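You operate a simulated robot arm through the tools that you are given. There is no shell and no other tool. Be economical: measure what you need, move in short steps, check, and stop when the job is done.

The job below is to be done with a simulated robot arm. You get a single attempt, and the scene is never put back.

JOB
Swap the vial of pink liquid in carousel hole 3 for the vial on the tray.
Fine: turn hole 3 to the red arrow first, back under the nozzle last; old vial on the yellow tray; leave hole 1 alone.

Only the result counts: the job must be done as asked and must still hold three seconds after the hand-in. Knocking over, shifting, dropping, spilling or breaking anything else fails it.

ROBOT AND FRAMES
A 6-joint arm with a two-finger parallel gripper, fixed in place. Base frame: the origin is at the foot of the arm, x ahead of it, y to its left, z up; the work surface is at about z = 90. Units: cm, rad, N and s.
With the tool pointing down near the work surface it reaches from about 24 to 64 cm from the base axis. Its first joint turns from -1.152 to 1.152 rad. Payload 2.7 kg.
Tool frame: the origin (TCP) lies between the finger pads and is the grasp point; the fingertips stand 2.3 cm ahead of it; z points along the fingers, y is the line along which they close. Largest opening 9.4 cm; finger width 3.8, thickness 1; the body of the gripper, 5.4 by 9.6 cm, starts 3.9 cm behind the TCP.
Orientation is that of the tool frame in the base frame, as a unit quaternion [x, y, z, w]. With the fingers straight down and closing along the base's y, the tool's x points along the base's -x, its y along +y and its z along -z.

CONTROLS
- The arm moves only by the tool move_arm. Its argument "plan" is a list of rows, each a list of 7 numbers: the shift along the base's x, y, z in units of 50 mm (1.0 is 50 mm), then the turn, a rotation vector about the base's x, y, z in units of 8 degrees (1.0 is 8 degrees), then the finger opening in cm, from 0 to 9.4. In form: [[dx, dy, dz, ax, ay, az, hand], ...]. A call has 1 to 20 rows; each row shifts and turns the commanded pose from where the row before left it. A call with a number of a shift or a turn outside -1 to 1 is refused whole. Each row takes 0.2 s and may step no farther than 5 cm and 0.15 rad from the row before; otherwise, or with a gripper value out of range, the whole call is refused. A pose out of reach is approached as far as the arm can. The call stops where the force on the tool passes 70 N (or 10 N more than at its start, if that is more) or the arm is blocked; 0.2 s more then pass. The fingers move at their own pace (about 4.5 cm/s each) and stop on an object; they squeeze with about 44 N. The grip force told is the motor's: it shows also when the fingers shut on nothing. Time passes only in rows, and 0.2 s behind the last, so rows that do not move let the fingers close. The reply holds the time, the measured pose of the TCP, the force on the tool along the base axes, the opening and the grip force, in the units named above and with some noise, with the torque about the TCP (base axes, N m) and any sound that the robot's microphone picked up.
- Cameras (640 x 400 px; columns grow to the right, rows downward): "scene" is fixed at [9.05, -44.71, 140.72]; the picture's right is [0.61, -0.79, 0.00], its down [-0.41, -0.32, -0.85] and it looks along [0.68, 0.52, -0.52] (base axes); focal length 225 px, centre (320, 200). "wrist" rides on the gripper at [8.6, 1.6, -7.5] in the tool frame; the picture's right is [-0.18, 0.98, 0.00], its down [-0.58, -0.11, -0.81] and it looks along [-0.79, -0.15, 0.59] (tool axes); focal length 243 px, centre (320, 200). There is no depth. A picture from a camera that has moved, and an enlarged one, comes with that camera's place and axes in the base frame and with its lens.
- grab_frame(camera): a new picture of that camera. No time passes.
- close_up(camera, box): a new picture of the part [left, top, right, bottom] of that camera's present view, enlarged. No time passes.
- sign_off(): hands the job in; it is judged then, once.

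Work in short steps. Places have to be worked out from the pictures, the camera data and where the tool is seen: move nearer, look again, correct. Check each grasp and each placing, and mend what went wrong. You have 120 turns and 76 pictures in all, those below and enlarged ones among them. Open the gripper and draw the arm clear of the work before you hand the job in, unless the task says otherwise; then end with one line.

The tools are called after "Emit:" as name(argument=value, ...) on one line, values as JSON. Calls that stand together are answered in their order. move_arm: Moves the arm, as the interface text tells. Its arguments: {"type":"object","properties":{"plan":{"type":"array","items":{"type":"array","items":{"type":"number"}}}},"required":["plan"]} The other tools are called the same way: grab_frame (camera) takes a picture; close_up (camera, box) takes an enlarged picture of a part of a camera's view; sign_off () hands the job in.

At the start:

```text
time_s: 0.0
ee_pos: [33.05, -5.24, 126.13]
tcp_rot: [0.0, 1.0, 0.0, 0.001]
wrist_force: [0.1, -0.6, 0.8]
moment: [0.02, 0.02, -0.01]
gripper_width: 9.38
finger_force: 0.1
```

scene: 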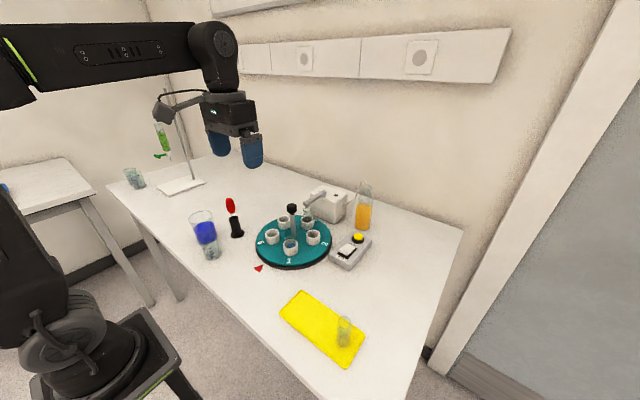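
wrist: 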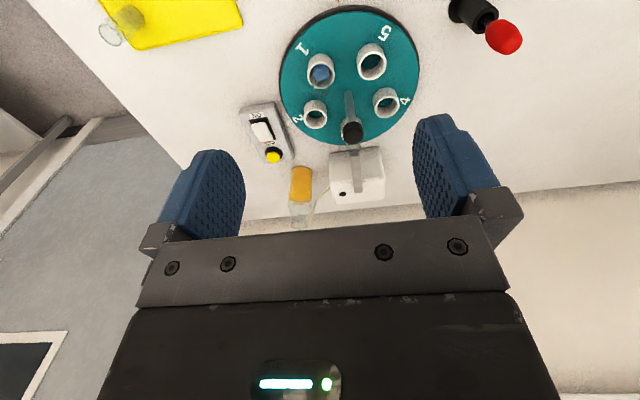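

I'll start with enlarged views of the carousel, the tray and the control box.

Emit:
close_up(camera="scene", box=[230, 170, 390, 280])

Emit:
close_up(camera="wrist", box=[220, 0, 440, 230])

Emit:
close_up(camera="scene", box=[270, 280, 380, 370])

```text
3.64 times, centred on (310, 225) of scene
camera zoom: at [9.05, -44.71, 140.72], right [0.61, -0.79, 0.0], down [-0.41, -0.32, -0.85], along [0.68, 0.52, -0.52], focal length 818 px, centre (356, 109)
```

zoom: 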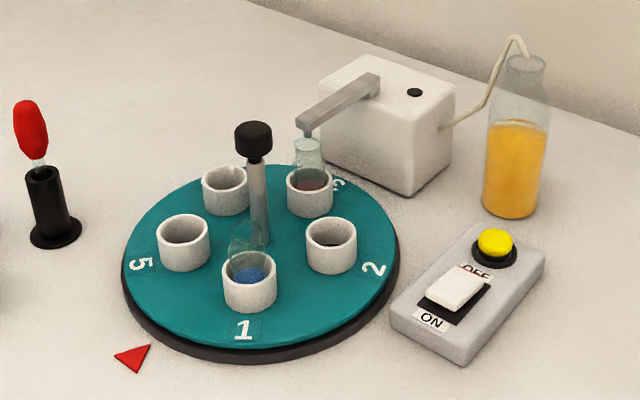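

```text
1.74 times, centred on (330, 115) of wrist
camera zoom: at [24.35, -3.53, 133.46], right [0.18, 0.98, 0.0], down [0.58, -0.11, 0.81], along [0.79, -0.15, -0.59], focal length 422 px, centre (303, 348)
```

zoom: 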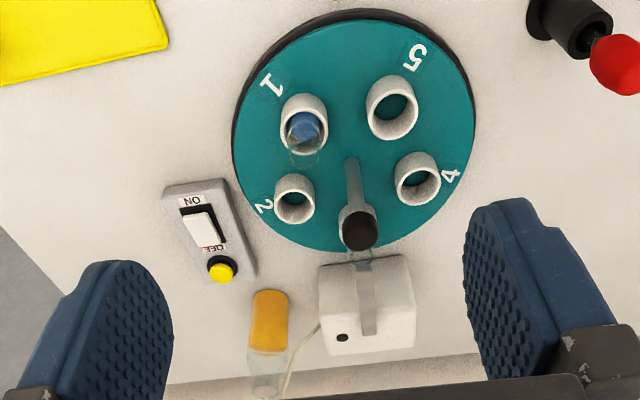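

```text
4.44 times, centred on (325, 325) of scene
camera zoom: at [9.05, -44.71, 140.72], right [0.61, -0.79, 0.0], down [-0.41, -0.32, -0.85], along [0.68, 0.52, -0.52], focal length 999 px, centre (298, -356)
```

zoom: 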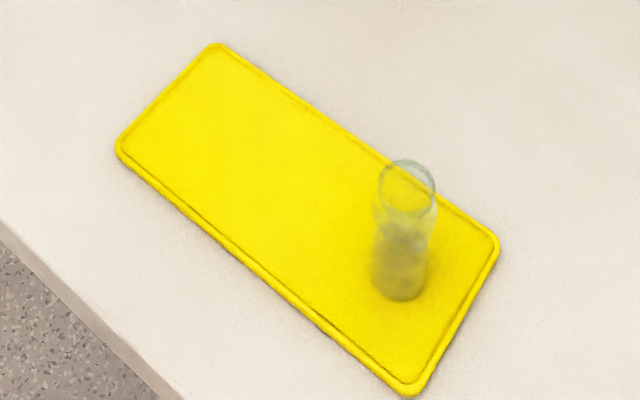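

Hole 3 is under the pump nozzle on the far side. The carousel has a central post with a black knob at about (48, -4.6), top z≈105, and the arrow is on the robot's side. I'll move nearer and look again.

Emit:
move_arm(plan=[[0.5, 0.05, -0.5, 0, 0, 0, 9.4], [0.5, 0.05, -0.5, 0, 0, 0, 9.4], [0.3, 0, -0.3, 0, 0, 0, 9.4], [0, 0, 0, 0, 0, 0, 9.4]])

Emit:
grab_frame(camera="wrist")

Emit:
close_up(camera="scene", box=[285, 170, 385, 270])

```text
time_s: 1.0
ee_pos: [39.57, -4.69, 119.48]
tcp_rot: [0.0, 1.0, -0.001, -0.001]
wrist_force: [0.4, -0.8, -0.1]
moment: [-0.02, -0.01, -0.01]
gripper_width: 9.38
finger_force: 0.1
```

```text
70 pictures are left
camera wrist: at [30.87, -3.02, 126.91], right [0.18, 0.98, 0.0], down [0.58, -0.11, 0.81], along [0.79, -0.15, -0.59], focal length 243 px, centre (320, 200)
```

wrist: 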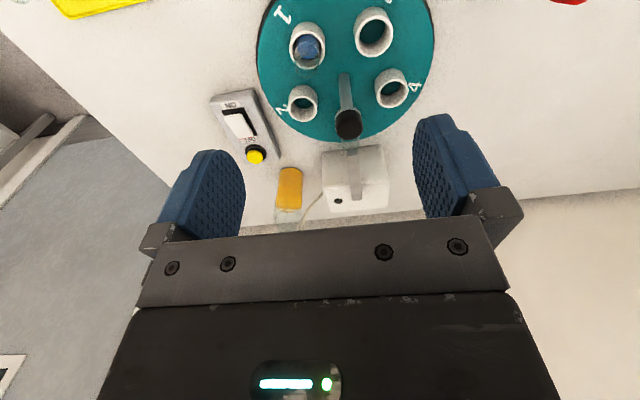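

```text
4.00 times, centred on (335, 220) of scene
camera zoom: at [9.05, -44.71, 140.72], right [0.61, -0.79, 0.0], down [-0.41, -0.32, -0.85], along [0.68, 0.52, -0.52], focal length 899 px, centre (260, 120)
```

zoom: 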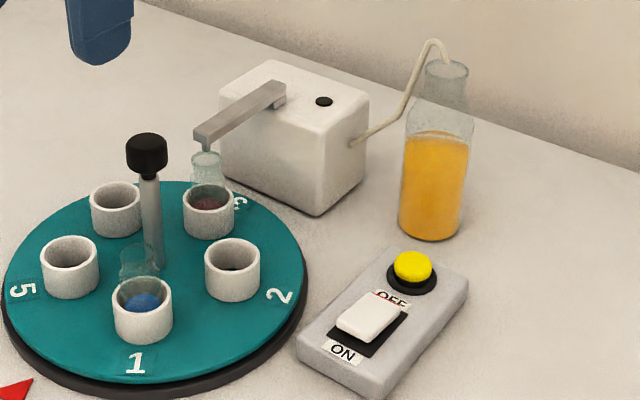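

Using both cameras, I put the knob centre at about (48.3, -3.5, 103.7). I'll come nearer at a safe height and check the alignment.

Emit:
move_arm(plan=[[0.6, 0.1, -0.5, 0, 0, 0, 7], [0.6, 0.1, -0.5, 0, 0, 0, 7], [0.54, 0.04, -0.4, 0, 0, 0, 7], [0, 0, 0, 0, 0, 0, 7]])

Emit:
grab_frame(camera="wrist")

Emit:
grab_frame(camera="scene")

```text
time_s: 2.0
ee_pos: [48.29, -3.52, 112.52]
tcp_rot: [0.0, 1.0, 0.0, 0.0]
wrist_force: [0.6, -0.2, -0.3]
moment: [0.02, 0.01, 0.01]
gripper_width: 6.98
finger_force: 0.0
```

```text
68 pictures are left
camera wrist: at [39.63, -1.82, 119.88], right [0.18, 0.98, 0.0], down [0.58, -0.11, 0.81], along [0.79, -0.15, -0.59], focal length 243 px, centre (320, 200)
```

wrist: 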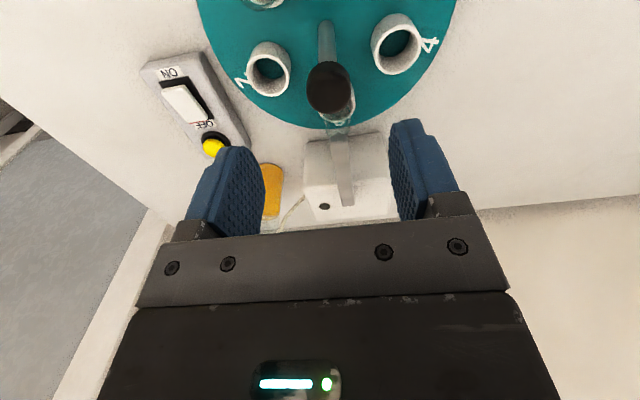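

```text
67 pictures are left
```

scene: 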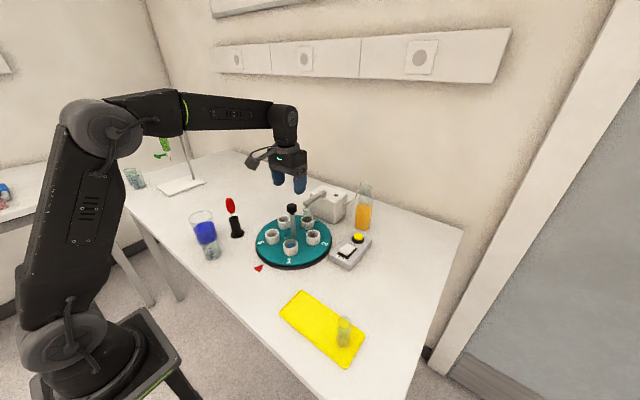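

The knob is about 0.5 cm to the +y side of the TCP. I'll shift over it and yaw +90° up here, so that one clockwise half turn brings hole 3 round to the arrow. Going that way, hole 1 never passes under the nozzle.

Emit:
move_arm(plan=[[-0.04, 0.1, 0, 0, 0, 1, 5], [0, 0, 0, 0, 0, 1, 5], [0, 0, 0, 0, 0, 1, 5], [0, 0, 0, 0, 0, 1, 5], [0, 0, 0, 0, 0, 1, 5], [0, 0, 0, 0, 0, 1, 5], [0, 0, 0, 0, 0, 1, 5], [0, 0, 0, 0, 0, 1, 5], [0, 0, 0, 0, 0, 1, 5], [0, 0, 0, 0, 0, 1, 5], [0, 0, 0, 0, 0, 1, 5], [0, 0, 0, 0, 0, 0.25, 5], [0, 0, 0, 0, 0, 0, 5]])

Emit:
grab_frame(camera="wrist")

```text
time_s: 4.8
ee_pos: [48.04, -2.98, 112.61]
tcp_rot: [0.708, -0.706, 0.0, 0.001]
wrist_force: [0.1, -0.2, -0.5]
moment: [-0.01, 0.03, 0.01]
gripper_width: 5.03
finger_force: 0.1
```

```text
66 pictures are left
camera wrist: at [46.39, -11.57, 119.98], right [-0.98, 0.18, 0.0], down [0.11, 0.58, 0.81], along [0.15, 0.79, -0.59], focal length 243 px, centre (320, 200)
```

wrist: 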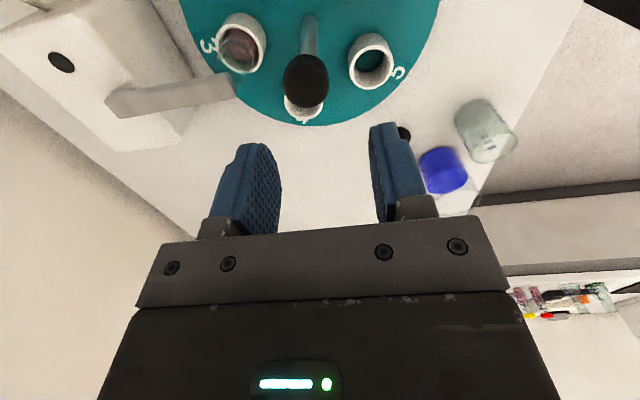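

Triangulating from the two yaw views, the knob centre is about (48.9, -3.1, 103.4). The nozzle arm starts at about x≈54.5, which is clear. I'll shift over, go down, and close on the knob.

Emit:
move_arm(plan=[[0.18, -0.02, -0.4, 0, 0, 0, 5], [0, 0, -0.5, 0, 0, 0, 5], [0, 0, -0.4, 0, 0, 0, 5], [0, 0, -0.25, 0, 0, 0, 5], [0, 0, -0.2, 0, 0, 0, 5], [0, 0, 0, 0, 0, 0, 5]])

Emit:
grab_frame(camera="wrist")

Emit:
close_up(camera="scene", box=[240, 150, 380, 280])

```text
time_s: 6.2
ee_pos: [48.93, -3.03, 103.84]
tcp_rot: [0.708, -0.706, 0.0, 0.0]
wrist_force: [-1.3, -0.5, 0.0]
moment: [-0.01, 0.01, -0.01]
gripper_width: 5.0
finger_force: 0.1
```

```text
65 pictures are left
camera wrist: at [47.35, -11.65, 111.17], right [-0.98, 0.18, 0.0], down [0.11, 0.58, 0.81], along [0.15, 0.79, -0.59], focal length 243 px, centre (320, 200)
```

wrist: 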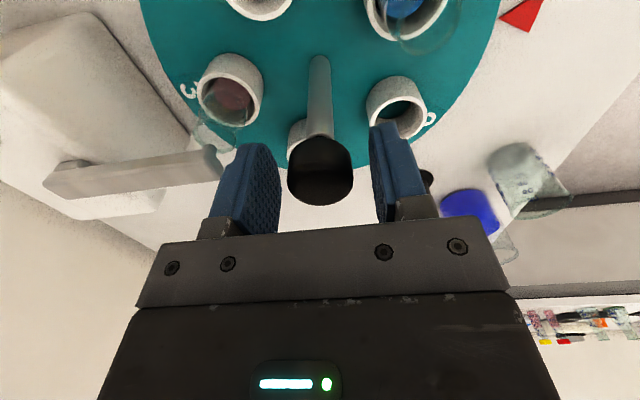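

```text
3.08 times, centred on (310, 215) of scene
camera zoom: at [9.05, -44.71, 140.72], right [0.61, -0.79, 0.0], down [-0.41, -0.32, -0.85], along [0.68, 0.52, -0.52], focal length 692 px, centre (351, 154)
```

zoom: 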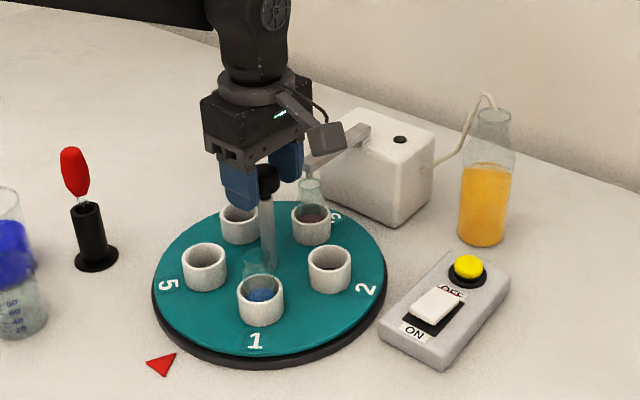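

The knob is centred between the fingers, about half a centimetre below the TCP. I'll lower slightly, close, and try a small clockwise turn.

Emit:
move_arm(plan=[[0, 0, -0.08, 0, 0, 0, 5], [0, 0, 0, 0, 0, 0, 2], [0, 0, 0, 0, 0, 0, 1], [0, 0, 0, 0, 0, 0, 1], [0, 0, 0, 0, 0, -0.5, 1], [0, 0, 0, 0, 0, -0.5, 1], [0, 0, 0, 0, 0, -0.5, 1], [0, 0, 0, 0, 0, 0, 1]])

Emit:
close_up(camera="scene", box=[240, 150, 380, 280])

```text
time_s: 8.0
ee_pos: [48.97, -3.06, 103.39]
tcp_rot: [-0.63, 0.777, 0.0, 0.0]
wrist_force: [13.9, 6.1, -3.1]
moment: [-0.96, 0.51, -0.04]
gripper_width: 3.19
finger_force: 44.7
```

```text
3.08 times, centred on (310, 215) of scene
camera zoom: at [9.09, -44.68, 140.73], right [0.61, -0.79, 0.0], down [-0.41, -0.32, -0.85], along [0.68, 0.52, -0.52], focal length 692 px, centre (351, 154)
```

zoom: 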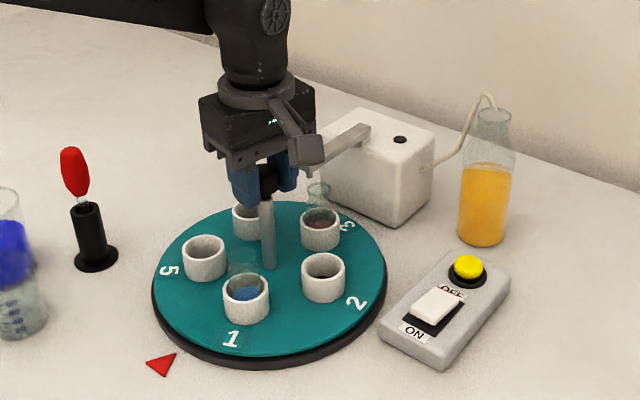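

It turns freely with the knob. I'll ease the small side load and keep turning clockwise.

Emit:
move_arm(plan=[[0.02, 0.01, 0, 0, 0, -0.8, 1], [0, 0, 0, 0, 0, -0.9, 1], [0, 0, 0, 0, 0, -0.9, 1], [0, 0, 0, 0, 0, -0.9, 1], [0, 0, 0, 0, 0, -0.9, 1], [0, 0, 0, 0, 0, -0.9, 1], [0, 0, 0, 0, 0, -0.9, 1], [0, 0, 0, 0, 0, -0.9, 1], [0, 0, 0, 0, 0, -0.9, 1], [0, 0, 0, 0, 0, 0, 1]])

Emit:
close_up(camera="scene", box=[240, 150, 380, 280])

```text
time_s: 10.2
ee_pos: [48.79, -2.98, 103.34]
tcp_rot: [-0.121, 0.993, 0.0, -0.002]
wrist_force: [-14.7, 7.2, 1.3]
moment: [-0.18, -0.48, 0.01]
gripper_width: 3.18
finger_force: 45.1
```

```text
3.08 times, centred on (310, 215) of scene
camera zoom: at [9.0, -44.69, 140.73], right [0.61, -0.79, 0.0], down [-0.41, -0.32, -0.85], along [0.68, 0.52, -0.52], focal length 692 px, centre (351, 154)
```

zoom: 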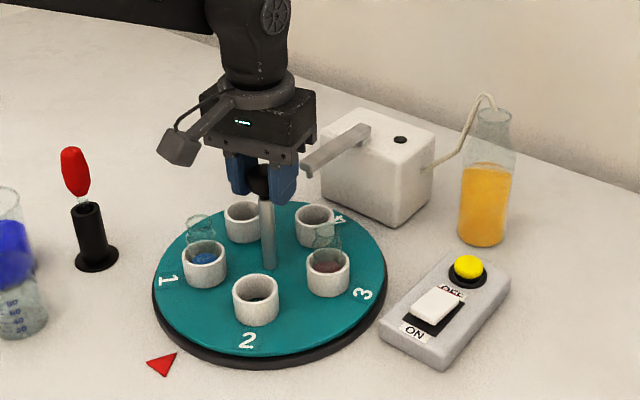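

About 76° turned so far (yaw is now 14°), with the disc following. Another 104° should finish it.

Emit:
move_arm(plan=[[-0.02, 0, 0, 0, 0, -0.9, 1], [0, 0, 0, 0, 0, -0.9, 1], [0, 0, 0, 0, 0, -0.9, 1], [0, 0, 0, 0, 0, -0.9, 1], [0, 0, 0, 0, 0, -0.9, 1], [0, 0, 0, 0, 0, -0.9, 1], [0, 0, 0, 0, 0, -0.9, 1], [0, 0, 0, 0, 0, -0.9, 1], [0, 0, 0, 0, 0, -0.9, 1], [0, 0, 0, 0, 0, -0.9, 1], [0, 0, 0, 0, 0, -0.9, 1], [0, 0, 0, 0, 0, -0.9, 1], [0, 0, 0, 0, 0, -0.9, 1], [0, 0, 0, 0, 0, -0.9, 1], [0, 0, 0, 0, 0, 0, 1]])

Emit:
close_up(camera="scene", box=[240, 150, 380, 280])

```text
time_s: 13.4
ee_pos: [49.1, -2.87, 103.43]
tcp_rot: [0.688, 0.726, 0.001, 0.0]
wrist_force: [12.4, 19.4, -5.6]
moment: [-0.28, 0.28, -0.03]
gripper_width: 3.18
finger_force: 45.3
```

```text
3.08 times, centred on (310, 215) of scene
camera zoom: at [9.09, -44.65, 140.74], right [0.61, -0.79, 0.0], down [-0.41, -0.32, -0.85], along [0.68, 0.52, -0.52], focal length 692 px, centre (351, 154)
```

zoom: 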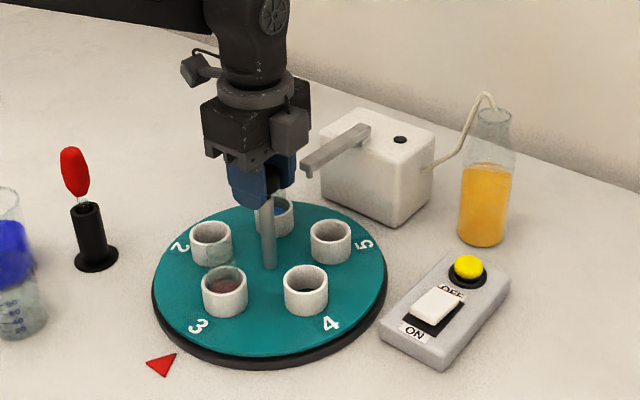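

Total turn is about 177°, and the arrow lies straight toward -x from the centre. I'll turn the last 3°, release, and rise to check from above.

Emit:
move_arm(plan=[[0, 0, 0, 0, 0, -0.4, 1], [0, 0, 0, 0, 0, 0, 1], [0, 0, 0, 0, 0, 0, 5], [0, 0, 0, 0, 0, 0, 5], [0, 0, 0.3, 0, 0, 0, 5], [0, 0, 0.6, 0, 0, 0, 5], [0, 0, 0.8, 0, 0, 1, 5], [-0.8, 0, 0.8, 0, 0, 1, 5], [-0.8, 0, 0.5, 0, 0, 1, 5], [-0.8, 0, 0, 0, 0, 1, 5], [-0.8, 0, 0, 0, 0, 1, 5], [-0.5, 0, 0, 0, 0, 1, 5], [0, 0, 0, 0, 0, 1, 5], [0, 0, 0, 0, 0, 1, 5], [0, 0, 0, 0, 0, 1, 5], [0, 0, 0, 0, 0, 1, 5], [0, 0, 0, 0, 0, 1, 5], [0, 0, 0, 0, 0, 0.25, 5], [0, 0, 0, 0, 0, 0, 5]])

Emit:
grab_frame(camera="wrist")

Emit:
close_up(camera="scene", box=[240, 150, 380, 280])

```text
refused: row 8 steps farther than a row can; nothing moved
```

```text
60 pictures are left
camera wrist: at [50.09, 5.86, 110.8], right [0.99, -0.13, 0.0], down [-0.08, -0.59, 0.81], along [-0.1, -0.8, -0.59], focal length 243 px, centre (320, 200)
```

wrist: 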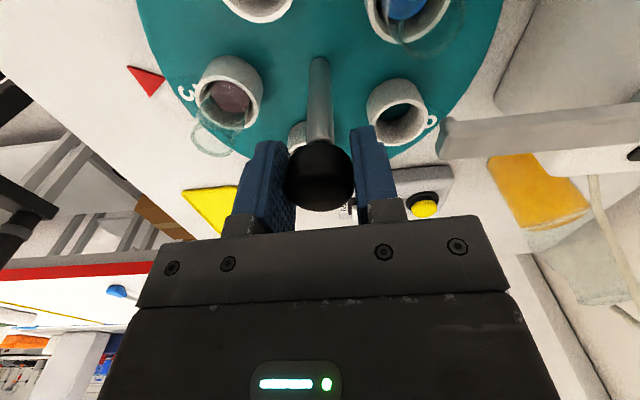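

```text
3.08 times, centred on (310, 215) of scene
camera zoom: at [9.09, -44.65, 140.74], right [0.61, -0.79, 0.0], down [-0.41, -0.32, -0.85], along [0.68, 0.52, -0.52], focal length 692 px, centre (351, 154)
```

zoom: 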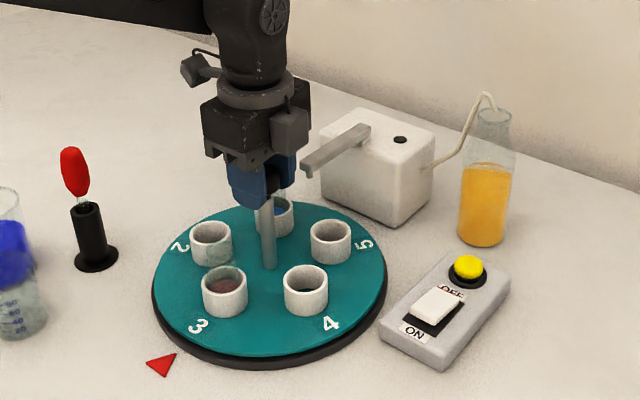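

That was refused for a combined step that was too long. The view shows label 3 about 2–3° short of the arrow, so I'll resend with smaller steps.

Emit:
move_arm(plan=[[0, 0, 0, 0, 0, -0.35, 1], [0, 0, 0, 0, 0, 0, 1], [0, 0, 0, 0, 0, 0, 5], [0, 0, 0, 0, 0, 0, 5], [0, 0, 0.3, 0, 0, 0, 5], [0, 0, 0.6, 0, 0, 0, 5], [0, 0, 0.8, 0, 0, 1, 5], [-0.6, 0, 0.7, 0, 0, 1, 5], [-0.6, 0, 0.5, 0, 0, 1, 5], [-0.8, 0, 0, 0, 0, 1, 5], [-0.8, 0, 0, 0, 0, 1, 5], [-0.6, 0, 0, 0, 0, 1, 5], [0, 0, 0, 0, 0, 1, 5], [0, 0, 0, 0, 0, 1, 5], [0, 0, 0, 0, 0, 1, 5], [0, 0, 0, 0, 0, 1, 5], [0, 0, 0, 0, 0, 1, 5], [0, 0, 0, 0, 0, 0.25, 5], [0, 0, 0, 0, 0, 0, 5]])

Emit:
grab_frame(camera="wrist")

Emit:
close_up(camera="scene", box=[240, 150, 380, 280])

```text
time_s: 17.4
ee_pos: [31.97, -3.12, 118.03]
tcp_rot: [-0.005, 1.0, 0.001, 0.0]
wrist_force: [0.1, 0.0, 0.5]
moment: [0.01, -0.05, -0.05]
gripper_width: 4.99
finger_force: 0.0
```

```text
58 pictures are left
camera wrist: at [23.25, -1.43, 125.32], right [0.18, 0.98, 0.0], down [0.58, -0.1, 0.81], along [0.79, -0.14, -0.59], focal length 243 px, centre (320, 200)
```

wrist: 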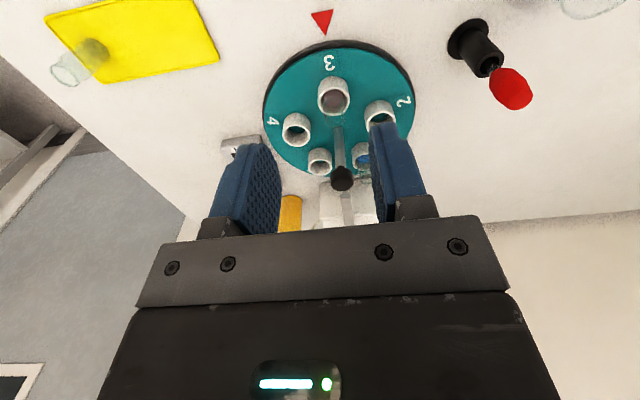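

```text
3.08 times, centred on (310, 215) of scene
camera zoom: at [9.05, -44.71, 140.72], right [0.61, -0.79, 0.0], down [-0.41, -0.32, -0.85], along [0.68, 0.52, -0.52], focal length 692 px, centre (351, 154)
```

zoom: 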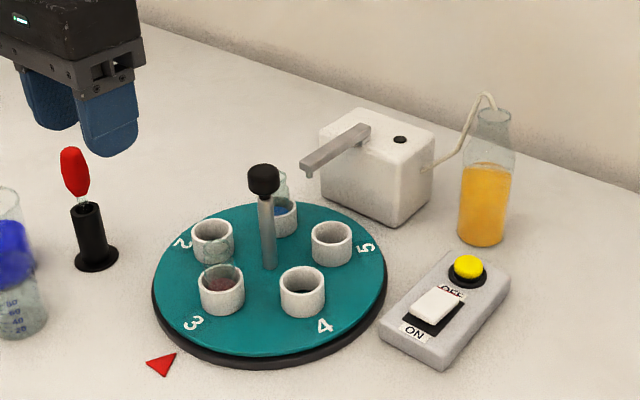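

Hole 3 now lines up with the red arrow, to within about 1°. I'll move above its vial, near (42, -3), and look closely.

Emit:
move_arm(plan=[[0.6, 0, -0.5, 0, 0, 0, 5], [0.6, 0, -0.5, 0, 0, 0, 5], [0.6, 0.02, -0.5, 0, 0, 0, 5], [0.2, 0, -0.5, 0, 0, 0, 5], [0, 0, 0, 0, 0, 0, 5]])

Emit:
grab_frame(camera="wrist")

Emit:
close_up(camera="scene", box=[240, 150, 380, 280])

```text
time_s: 18.6
ee_pos: [41.96, -2.99, 108.02]
tcp_rot: [-0.003, 1.0, 0.0, 0.001]
wrist_force: [0.3, 0.5, -0.5]
moment: [-0.01, -0.01, 0.0]
gripper_width: 5.0
finger_force: 0.1
```

```text
56 pictures are left
camera wrist: at [33.29, -1.31, 115.36], right [0.18, 0.98, 0.0], down [0.58, -0.1, 0.81], along [0.79, -0.14, -0.59], focal length 243 px, centre (320, 200)
```

wrist: 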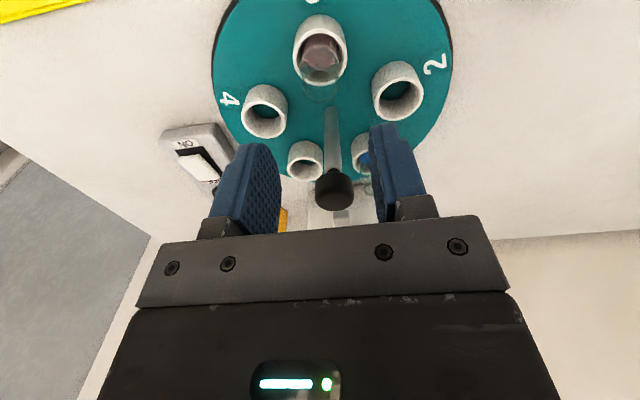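

```text
3.08 times, centred on (310, 215) of scene
camera zoom: at [9.05, -44.71, 140.72], right [0.61, -0.79, 0.0], down [-0.41, -0.32, -0.85], along [0.68, 0.52, -0.52], focal length 692 px, centre (351, 154)
```

zoom: 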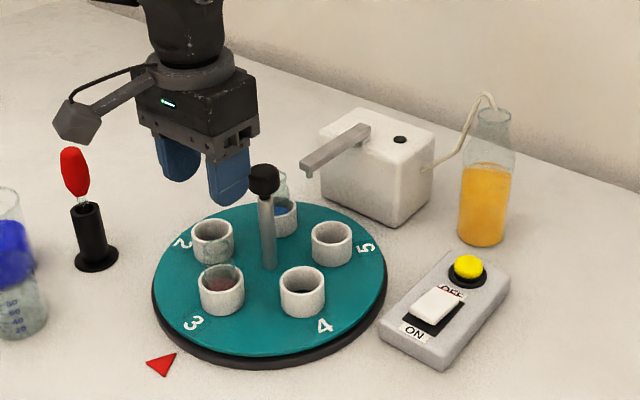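

I'll enlarge the wrist view around the vial to find its rim.

Emit:
close_up(camera="wrist", box=[270, 0, 370, 115])

Emit:
close_up(camera="scene", box=[265, 195, 315, 230])

```text
3.48 times, centred on (320, 58) of wrist
camera zoom: at [33.29, -1.31, 115.36], right [0.18, 0.98, 0.0], down [0.58, -0.1, 0.81], along [0.79, -0.14, -0.59], focal length 844 px, centre (320, 696)
```

zoom: 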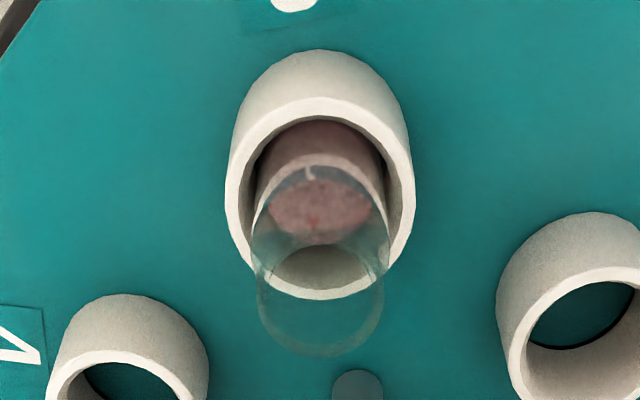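

```text
11.43 times, centred on (290, 212) of scene
camera zoom: at [9.05, -44.71, 140.72], right [0.61, -0.79, 0.0], down [-0.41, -0.32, -0.85], along [0.68, 0.52, -0.52], focal length 2570 px, centre (663, 57)
```

zoom: 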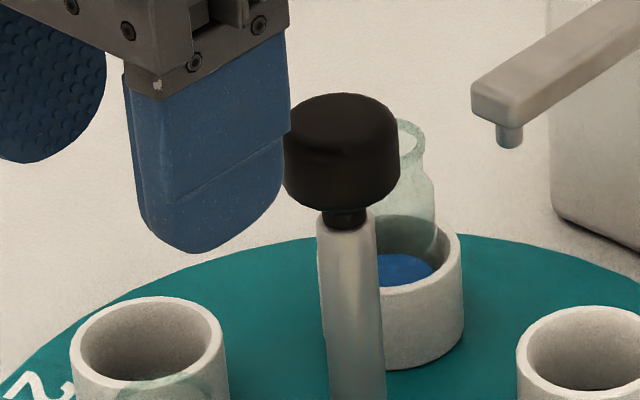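

The vial rim is right under the TCP at z≈99.6, and the cup top is at about 95.3. I'll descend to TCP z≈98, which puts the fingertips just above the cup, and close.

Emit:
move_arm(plan=[[0, 0, -0.6, 0, 0, 0, 5], [0, 0, -0.6, 0, 0, 0, 5], [0, 0, -0.5, 0, 0, 0, 5], [0, 0, -0.3, 0, 0, 0, 5], [0, 0, 0, 0, 0, 0, 5]])

Emit:
grab_frame(camera="wrist")

Emit:
close_up(camera="scene", box=[250, 160, 330, 260])

```text
time_s: 19.8
ee_pos: [41.94, -2.89, 97.92]
tcp_rot: [-0.004, 1.0, 0.0, 0.0]
wrist_force: [1.2, -0.7, 0.2]
moment: [0.01, 0.0, 0.0]
gripper_width: 5.01
finger_force: 0.0
```

```text
52 pictures are left
camera wrist: at [33.22, -1.3, 105.25], right [0.18, 0.98, 0.0], down [0.58, -0.1, 0.81], along [0.79, -0.14, -0.59], focal length 243 px, centre (320, 200)
```

wrist: 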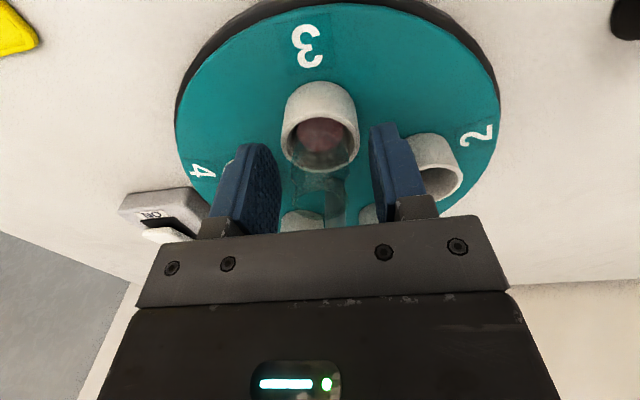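

```text
4.00 times, centred on (290, 210) of scene
camera zoom: at [9.05, -44.71, 140.72], right [0.61, -0.79, 0.0], down [-0.41, -0.32, -0.85], along [0.68, 0.52, -0.52], focal length 899 px, centre (440, 160)
```

zoom: 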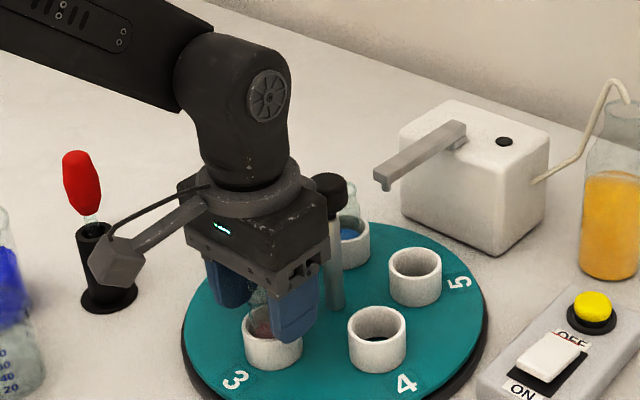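

The vial sits centred between the fingers, so I'll close on it.

Emit:
move_arm(plan=[[0, 0, 0, 0, 0, 0, 3.5], [0, 0, 0, 0, 0, 0, 1.5], [0, 0, 0, 0, 0, 0, 1.5], [0, 0, 0, 0, 0, 0, 1.5]])

Emit:
grab_frame(camera="wrist")

```text
time_s: 20.8
ee_pos: [41.89, -2.99, 97.9]
tcp_rot: [-0.003, 1.0, 0.0, 0.0]
wrist_force: [0.1, -0.1, 0.0]
moment: [-0.01, 0.04, -0.01]
gripper_width: 2.84
finger_force: 43.4
```

```text
50 pictures are left
camera wrist: at [33.22, -1.31, 105.29], right [0.18, 0.98, 0.0], down [0.58, -0.1, 0.81], along [0.79, -0.14, -0.59], focal length 243 px, centre (320, 200)
```

wrist: 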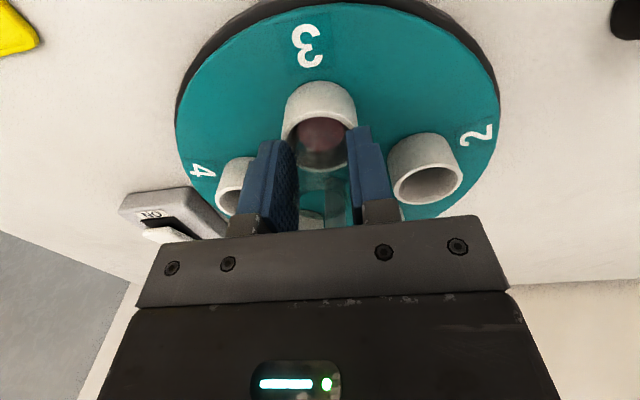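

Gripped at 2.84 cm, 43 N. I'll lift straight up gently.

Emit:
move_arm(plan=[[0, 0, 0.2, 0, 0, 0, 1.5], [0, 0, 0.3, 0, 0, 0, 1.5], [0, 0, 0.4, 0, 0, 0, 1.5], [0, 0, 0.4, 0, 0, 0, 1.5], [0, 0, 0.4, 0, 0, 0, 1.5], [0, 0, 0.2, 0, 0, 0, 1.5], [0, 0, 0, 0, 0, 0, 1.5]])

Emit:
grab_frame(camera="wrist")

Emit:
close_up(camera="scene", box=[230, 130, 390, 260])

```text
time_s: 22.4
ee_pos: [41.97, -2.88, 107.49]
tcp_rot: [-0.003, 1.0, -0.001, 0.0]
wrist_force: [-1.0, -0.4, -0.5]
moment: [0.02, -0.01, 0.05]
gripper_width: 2.81
finger_force: 44.1
```

```text
49 pictures are left
camera wrist: at [33.27, -1.28, 114.84], right [0.18, 0.98, 0.0], down [0.58, -0.1, 0.81], along [0.79, -0.14, -0.59], focal length 243 px, centre (320, 200)
```

wrist: 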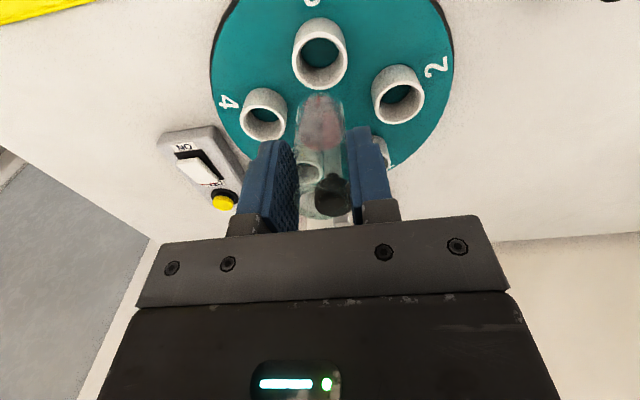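

```text
3.08 times, centred on (310, 195) of scene
camera zoom: at [9.05, -44.71, 140.72], right [0.61, -0.79, 0.0], down [-0.41, -0.32, -0.85], along [0.68, 0.52, -0.52], focal length 692 px, centre (351, 215)
```

zoom: 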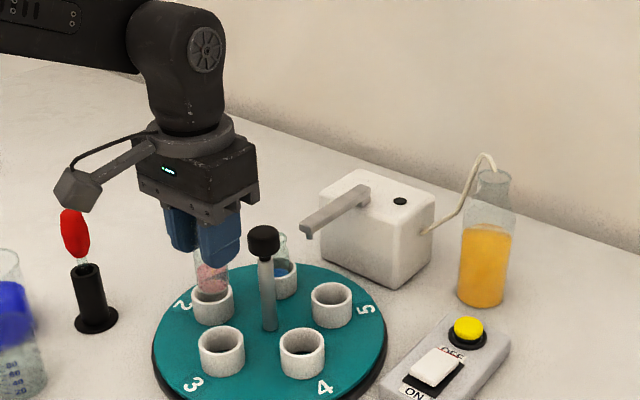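

The vial is out of the hole and hole 3 is empty. I'll carry it level to above the free half of the tray, around (32.3, -23).

Emit:
move_arm(plan=[[-0.12, -0.2, 0, 0, 0, 0, 1.5], [-0.24, -0.45, 0, 0, 0, 0, 1.5], [-0.24, -0.5, 0, 0, 0, 0, 1.5], [-0.24, -0.5, 0, 0, 0, 0, 1.5], [-0.24, -0.5, 0, 0, 0, 0, 1.5], [-0.24, -0.5, 0, 0, 0, 0, 1.5], [-0.24, -0.5, 0, 0, 0, 0, 1.5], [-0.24, -0.5, 0, 0, 0, 0, 1.5], [-0.14, -0.35, 0, 0, 0, 0, 1.5], [0, 0, 0, 0, 0, 0, 1.5]])

Emit:
grab_frame(camera="wrist")

Emit:
close_up(camera="scene", box=[240, 200, 400, 380])

```text
time_s: 24.6
ee_pos: [32.28, -23.03, 107.3]
tcp_rot: [-0.004, 1.0, -0.001, 0.0]
wrist_force: [0.0, 0.6, 0.6]
moment: [0.02, 0.0, 0.01]
gripper_width: 2.78
finger_force: 43.9
```

```text
47 pictures are left
camera wrist: at [23.47, -21.38, 114.81], right [0.18, 0.98, 0.0], down [0.58, -0.1, 0.81], along [0.79, -0.14, -0.59], focal length 243 px, centre (320, 200)
```

wrist: 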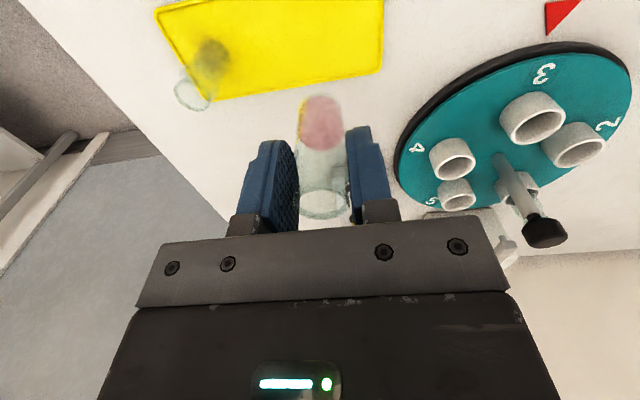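

```text
2.22 times, centred on (320, 290) of scene
camera zoom: at [9.04, -44.71, 140.72], right [0.61, -0.79, 0.0], down [-0.41, -0.32, -0.85], along [0.68, 0.52, -0.52], focal length 500 px, centre (320, 0)
```

zoom: 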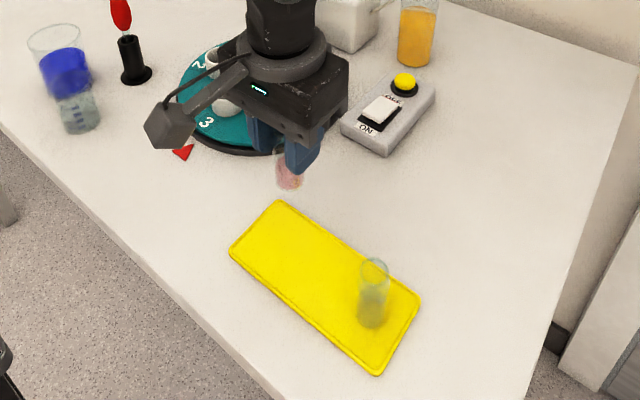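

The tray runs about x 28–36, y -18 to -36, so this spot is well inside it. I'll lower to just above contact.

Emit:
move_arm(plan=[[0, 0, -0.4, 0, 0, 0, 1.5], [0, 0, -0.5, 0, 0, 0, 1.5], [0, 0, -0.4, 0, 0, 0, 1.5], [0, 0, -0.2, 0, 0, 0, 1.5], [0, 0, -0.1, 0, 0, 0, 1.5], [0, 0, 0, 0, 0, 0, 1.5]])

Emit:
close_up(camera="scene", box=[270, 250, 380, 370])

Emit:
grab_frame(camera="wrist")

```text
time_s: 26.0
ee_pos: [32.2, -22.93, 99.41]
tcp_rot: [-0.004, 1.0, 0.0, 0.0]
wrist_force: [0.3, 0.1, -0.3]
moment: [-0.02, -0.01, -0.01]
gripper_width: 2.8
finger_force: 44.2
```

```text
3.33 times, centred on (325, 310) of scene
camera zoom: at [9.05, -44.71, 140.72], right [0.61, -0.79, 0.0], down [-0.41, -0.32, -0.85], along [0.68, 0.52, -0.52], focal length 750 px, centre (303, -167)
```

zoom: 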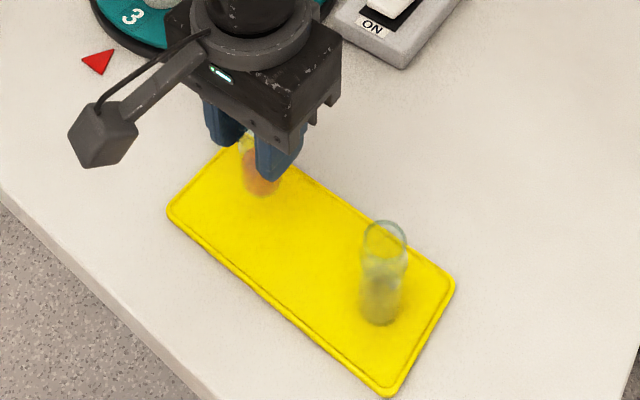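

```text
44 pictures are left
camera wrist: at [23.51, -21.34, 106.74], right [0.18, 0.98, 0.0], down [0.58, -0.11, 0.81], along [0.79, -0.14, -0.59], focal length 243 px, centre (320, 200)
```

wrist: 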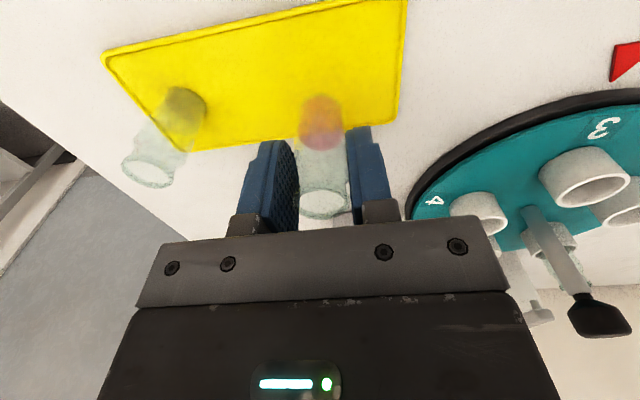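

I'll lower in 1.5–2 mm steps and watch the force for contact.

Emit:
move_arm(plan=[[0, 0, -0.06, 0, 0, 0, 1.5], [0, 0, -0.06, 0, 0, 0, 1.5], [0, 0, -0.06, 0, 0, 0, 1.5], [0, 0, 0, 0, 0, 0, 1.5]])

```text
time_s: 27.0
ee_pos: [32.22, -22.97, 98.41]
tcp_rot: [-0.003, 1.0, 0.0, 0.0]
wrist_force: [0.8, 1.2, -1.4]
moment: [-0.01, 0.01, 0.0]
gripper_width: 2.81
finger_force: 44.5
```

No contact yet; continuing down.

Emit:
move_arm(plan=[[0, 0, -0.04, 0, 0, 0, 1.5], [0, 0, -0.04, 0, 0, 0, 1.5], [0, 0, 0, 0, 0, 0, 1.5]])

```text
time_s: 27.8
ee_pos: [32.3, -22.95, 98.08]
tcp_rot: [-0.003, 1.0, -0.001, 0.0]
wrist_force: [0.3, 0.1, -0.7]
moment: [0.01, -0.01, -0.01]
gripper_width: 2.82
finger_force: 44.2
```

Emit:
move_arm(plan=[[0, 0, -0.04, 0, 0, 0, 1.5], [0, 0, 0, 0, 0, 0, 1.5]])

Emit:
close_up(camera="wrist", box=[240, 60, 420, 230])

Emit:
close_up(camera="scene", box=[285, 255, 345, 315])

```text
time_s: 28.4
ee_pos: [32.17, -22.89, 97.9]
tcp_rot: [-0.003, 1.0, 0.0, 0.0]
wrist_force: [-1.5, -0.7, -0.2]
moment: [0.02, 0.02, 0.01]
gripper_width: 2.78
finger_force: 44.1
```

```text
2.35 times, centred on (330, 145) of wrist
camera zoom: at [23.56, -21.36, 105.3], right [0.18, 0.98, 0.0], down [0.58, -0.1, 0.81], along [0.79, -0.14, -0.59], focal length 571 px, centre (296, 329)
```

zoom: 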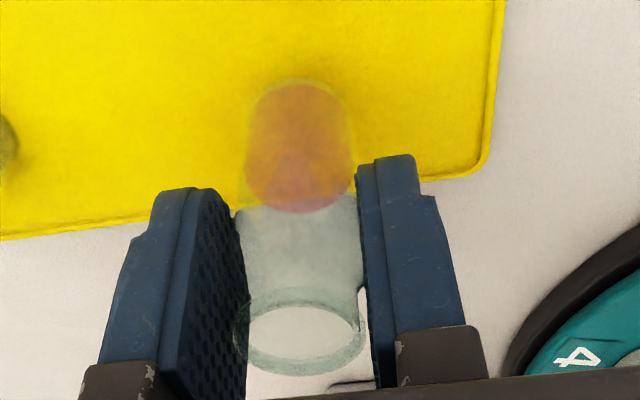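

```text
6.67 times, centred on (315, 285) of scene
camera zoom: at [9.05, -44.71, 140.72], right [0.61, -0.79, 0.0], down [-0.41, -0.32, -0.85], along [0.68, 0.52, -0.52], focal length 1499 px, centre (353, -367)
```

zoom: 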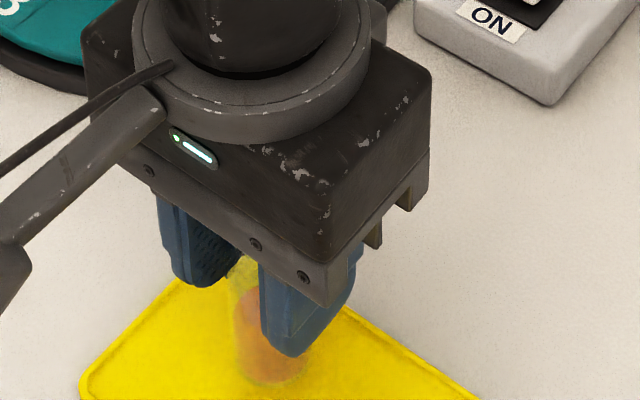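

From the wrist geometry the vial base is only about 5 cm below the TCP, so contact should come near TCP z≈96. I'll keep lowering carefully.

Emit:
move_arm(plan=[[0, 0, -0.06, 0, 0, 0, 1.5], [0, 0, -0.06, 0, 0, 0, 1.5], [0, 0, -0.06, 0, 0, 0, 1.5], [0, 0, -0.06, 0, 0, 0, 1.5], [0, 0, 0, 0, 0, 0, 1.5]])

```text
time_s: 29.6
ee_pos: [32.28, -22.9, 96.76]
tcp_rot: [-0.003, 1.0, 0.0, 0.0]
wrist_force: [-0.2, 0.0, -0.1]
moment: [0.0, -0.01, 0.0]
gripper_width: 2.81
finger_force: 43.4
```

Emit:
move_arm(plan=[[0, 0, -0.03, 0, 0, 0, 1.5], [0, 0, -0.03, 0, 0, 0, 1.5], [0, 0, 0, 0, 0, 0, 1.5]])

Emit:
close_up(camera="scene", box=[285, 265, 345, 325])

```text
time_s: 30.4
ee_pos: [32.15, -23.0, 96.47]
tcp_rot: [-0.004, 1.0, 0.0, 0.0]
wrist_force: [0.4, 0.0, -1.0]
moment: [-0.01, 0.02, 0.02]
gripper_width: 2.83
finger_force: 43.9
```

```text
6.67 times, centred on (315, 295) of scene
camera zoom: at [9.05, -44.71, 140.72], right [0.61, -0.79, 0.0], down [-0.41, -0.32, -0.85], along [0.68, 0.52, -0.52], focal length 1499 px, centre (353, -433)
```

zoom: 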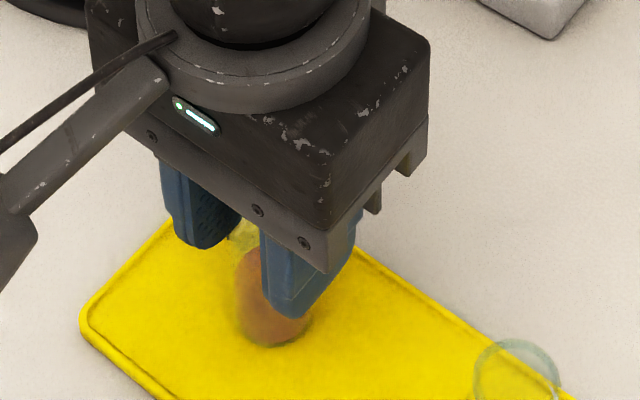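

The base now looks only millimetres above the tray. Continuing in 1 mm steps.

Emit:
move_arm(plan=[[0, 0, -0.02, 0, 0, 0, 1.5], [0, 0, -0.02, 0, 0, 0, 1.5], [0, 0, -0.02, 0, 0, 0, 1.5], [0, 0, 0, 0, 0, 0, 1.5]])

```text
time_s: 31.4
ee_pos: [32.29, -22.87, 96.22]
tcp_rot: [-0.004, 1.0, -0.001, 0.0]
wrist_force: [-6.9, 0.5, 26.7]
moment: [0.06, 0.35, 0.03]
gripper_width: 2.82
finger_force: 43.9
```

Contact with 27 N. I'll ease up half a millimetre and release gently.

Emit:
move_arm(plan=[[0, 0, 0.014, 0, 0, 0, 1.5], [0, 0, 0, 0, 0, 0, 1.5]])

```text
time_s: 32.0
ee_pos: [32.27, -23.01, 96.21]
tcp_rot: [-0.004, 1.0, -0.001, 0.001]
wrist_force: [-4.4, -0.9, 22.1]
moment: [-0.1, 0.17, 0.01]
gripper_width: 2.79
finger_force: 43.9
```

Emit:
move_arm(plan=[[0, 0, 0.02, 0, 0, 0, 1.5], [0, 0, 0, 0, 0, 0, 1.5]])

```text
time_s: 32.6
ee_pos: [32.28, -23.02, 96.21]
tcp_rot: [-0.004, 1.0, 0.002, 0.0]
wrist_force: [1.0, -1.8, 7.5]
moment: [-0.11, -0.17, 0.01]
gripper_width: 2.83
finger_force: 44.0
```

Only 7 N remain, so I'll open, rise straight up and check.

Emit:
move_arm(plan=[[0, 0, 0.01, 0, 0, 0, 3.2], [0, 0, 0, 0, 0, 0, 4.5], [0, 0, 0, 0, 0, 0, 5], [0, 0, 0.3, 0, 0, 0, 5], [0, 0, 0.5, 0, 0, 0, 5], [0, 0, 0.7, 0, 0, 0, 5], [0, 0, 0.7, 0, 0, 0, 5], [0, 0, 0, 0, 0, 0, 5]])

Emit:
close_up(camera="scene", box=[270, 250, 380, 370])

Emit:
grab_frame(camera="wrist")

```text
time_s: 34.4
ee_pos: [32.23, -22.97, 107.42]
tcp_rot: [-0.003, 1.0, -0.001, 0.0]
wrist_force: [0.2, -0.2, -0.7]
moment: [0.02, 0.01, 0.01]
gripper_width: 5.02
finger_force: 0.1
```

```text
3.33 times, centred on (325, 310) of scene
camera zoom: at [9.04, -44.71, 140.72], right [0.61, -0.79, 0.0], down [-0.41, -0.32, -0.85], along [0.68, 0.52, -0.52], focal length 750 px, centre (303, -167)
```

zoom: 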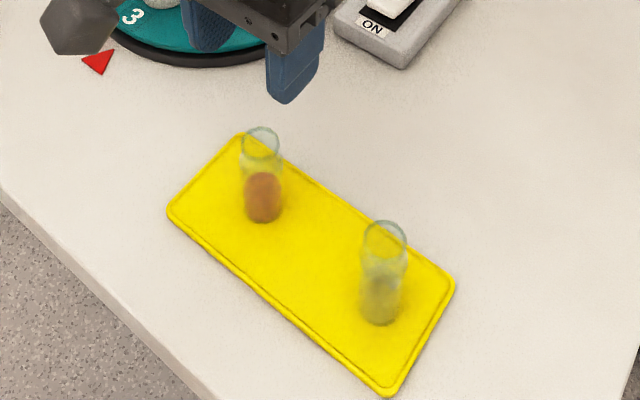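

```text
39 pictures are left
camera wrist: at [23.6, -21.3, 114.77], right [0.18, 0.98, 0.0], down [0.58, -0.1, 0.81], along [0.79, -0.14, -0.59], focal length 243 px, centre (320, 200)
```

wrist: 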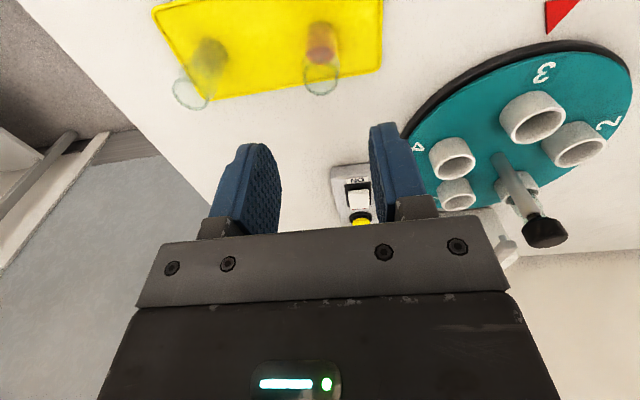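

The pink vial stands upright on the tray. I put the new vial at about (31.9, -33.0), so I'll move above it at this height and look.

Emit:
move_arm(plan=[[-0.04, -0.6, 0, 0, 0, 0, 5], [-0.03, -0.7, 0, 0, 0, 0, 5], [0, -0.7, 0, 0, 0, 0, 5], [0, 0, 0, 0, 0, 0, 5]])

Emit:
grab_frame(camera="wrist")

Emit:
close_up(camera="wrist", box=[270, 0, 370, 115])

```text
time_s: 35.4
ee_pos: [31.92, -32.91, 107.39]
tcp_rot: [-0.003, 1.0, 0.0, 0.0]
wrist_force: [0.4, 0.3, -0.7]
moment: [-0.01, -0.03, -0.01]
gripper_width: 5.02
finger_force: 0.0
```

```text
38 pictures are left
camera wrist: at [23.18, -31.38, 114.76], right [0.18, 0.98, 0.0], down [0.58, -0.1, 0.81], along [0.79, -0.14, -0.59], focal length 243 px, centre (320, 200)
```

wrist: 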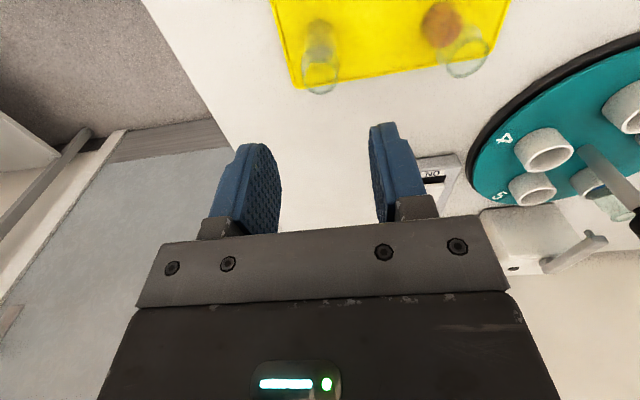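

```text
3.48 times, centred on (320, 58) of wrist
camera zoom: at [23.18, -31.38, 114.76], right [0.18, 0.98, 0.0], down [0.58, -0.1, 0.81], along [0.79, -0.14, -0.59], focal length 844 px, centre (320, 696)
```

zoom: 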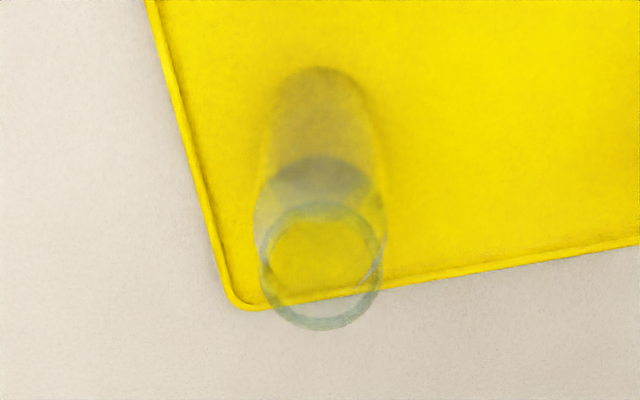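

The new vial's rim appears exactly where the old one's did directly beneath the tool, so I'm aligned. I'll descend to TCP z≈96.3 and close.

Emit:
move_arm(plan=[[0, 0, -0.6, 0, 0, 0, 5], [0, 0, -0.6, 0, 0, 0, 5], [0, 0, -0.5, 0, 0, 0, 5], [0, 0, -0.3, 0, 0, 0, 5], [0, 0, -0.22, 0, 0, 0, 5], [0, 0, 0, 0, 0, 0, 5]])

Emit:
grab_frame(camera="wrist")

```text
time_s: 36.8
ee_pos: [31.82, -32.9, 96.14]
tcp_rot: [-0.004, 1.0, 0.0, 0.001]
wrist_force: [-0.2, -0.1, -0.7]
moment: [0.02, 0.0, -0.02]
gripper_width: 5.03
finger_force: 0.1
```

```text
36 pictures are left
camera wrist: at [23.17, -31.37, 103.63], right [0.18, 0.98, 0.0], down [0.58, -0.1, 0.81], along [0.79, -0.14, -0.59], focal length 243 px, centre (320, 200)
```

wrist: 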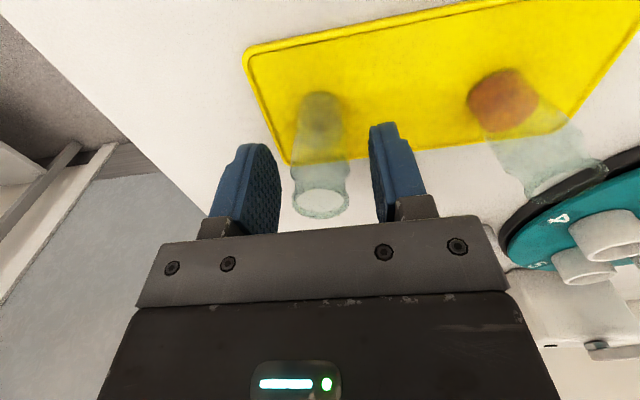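

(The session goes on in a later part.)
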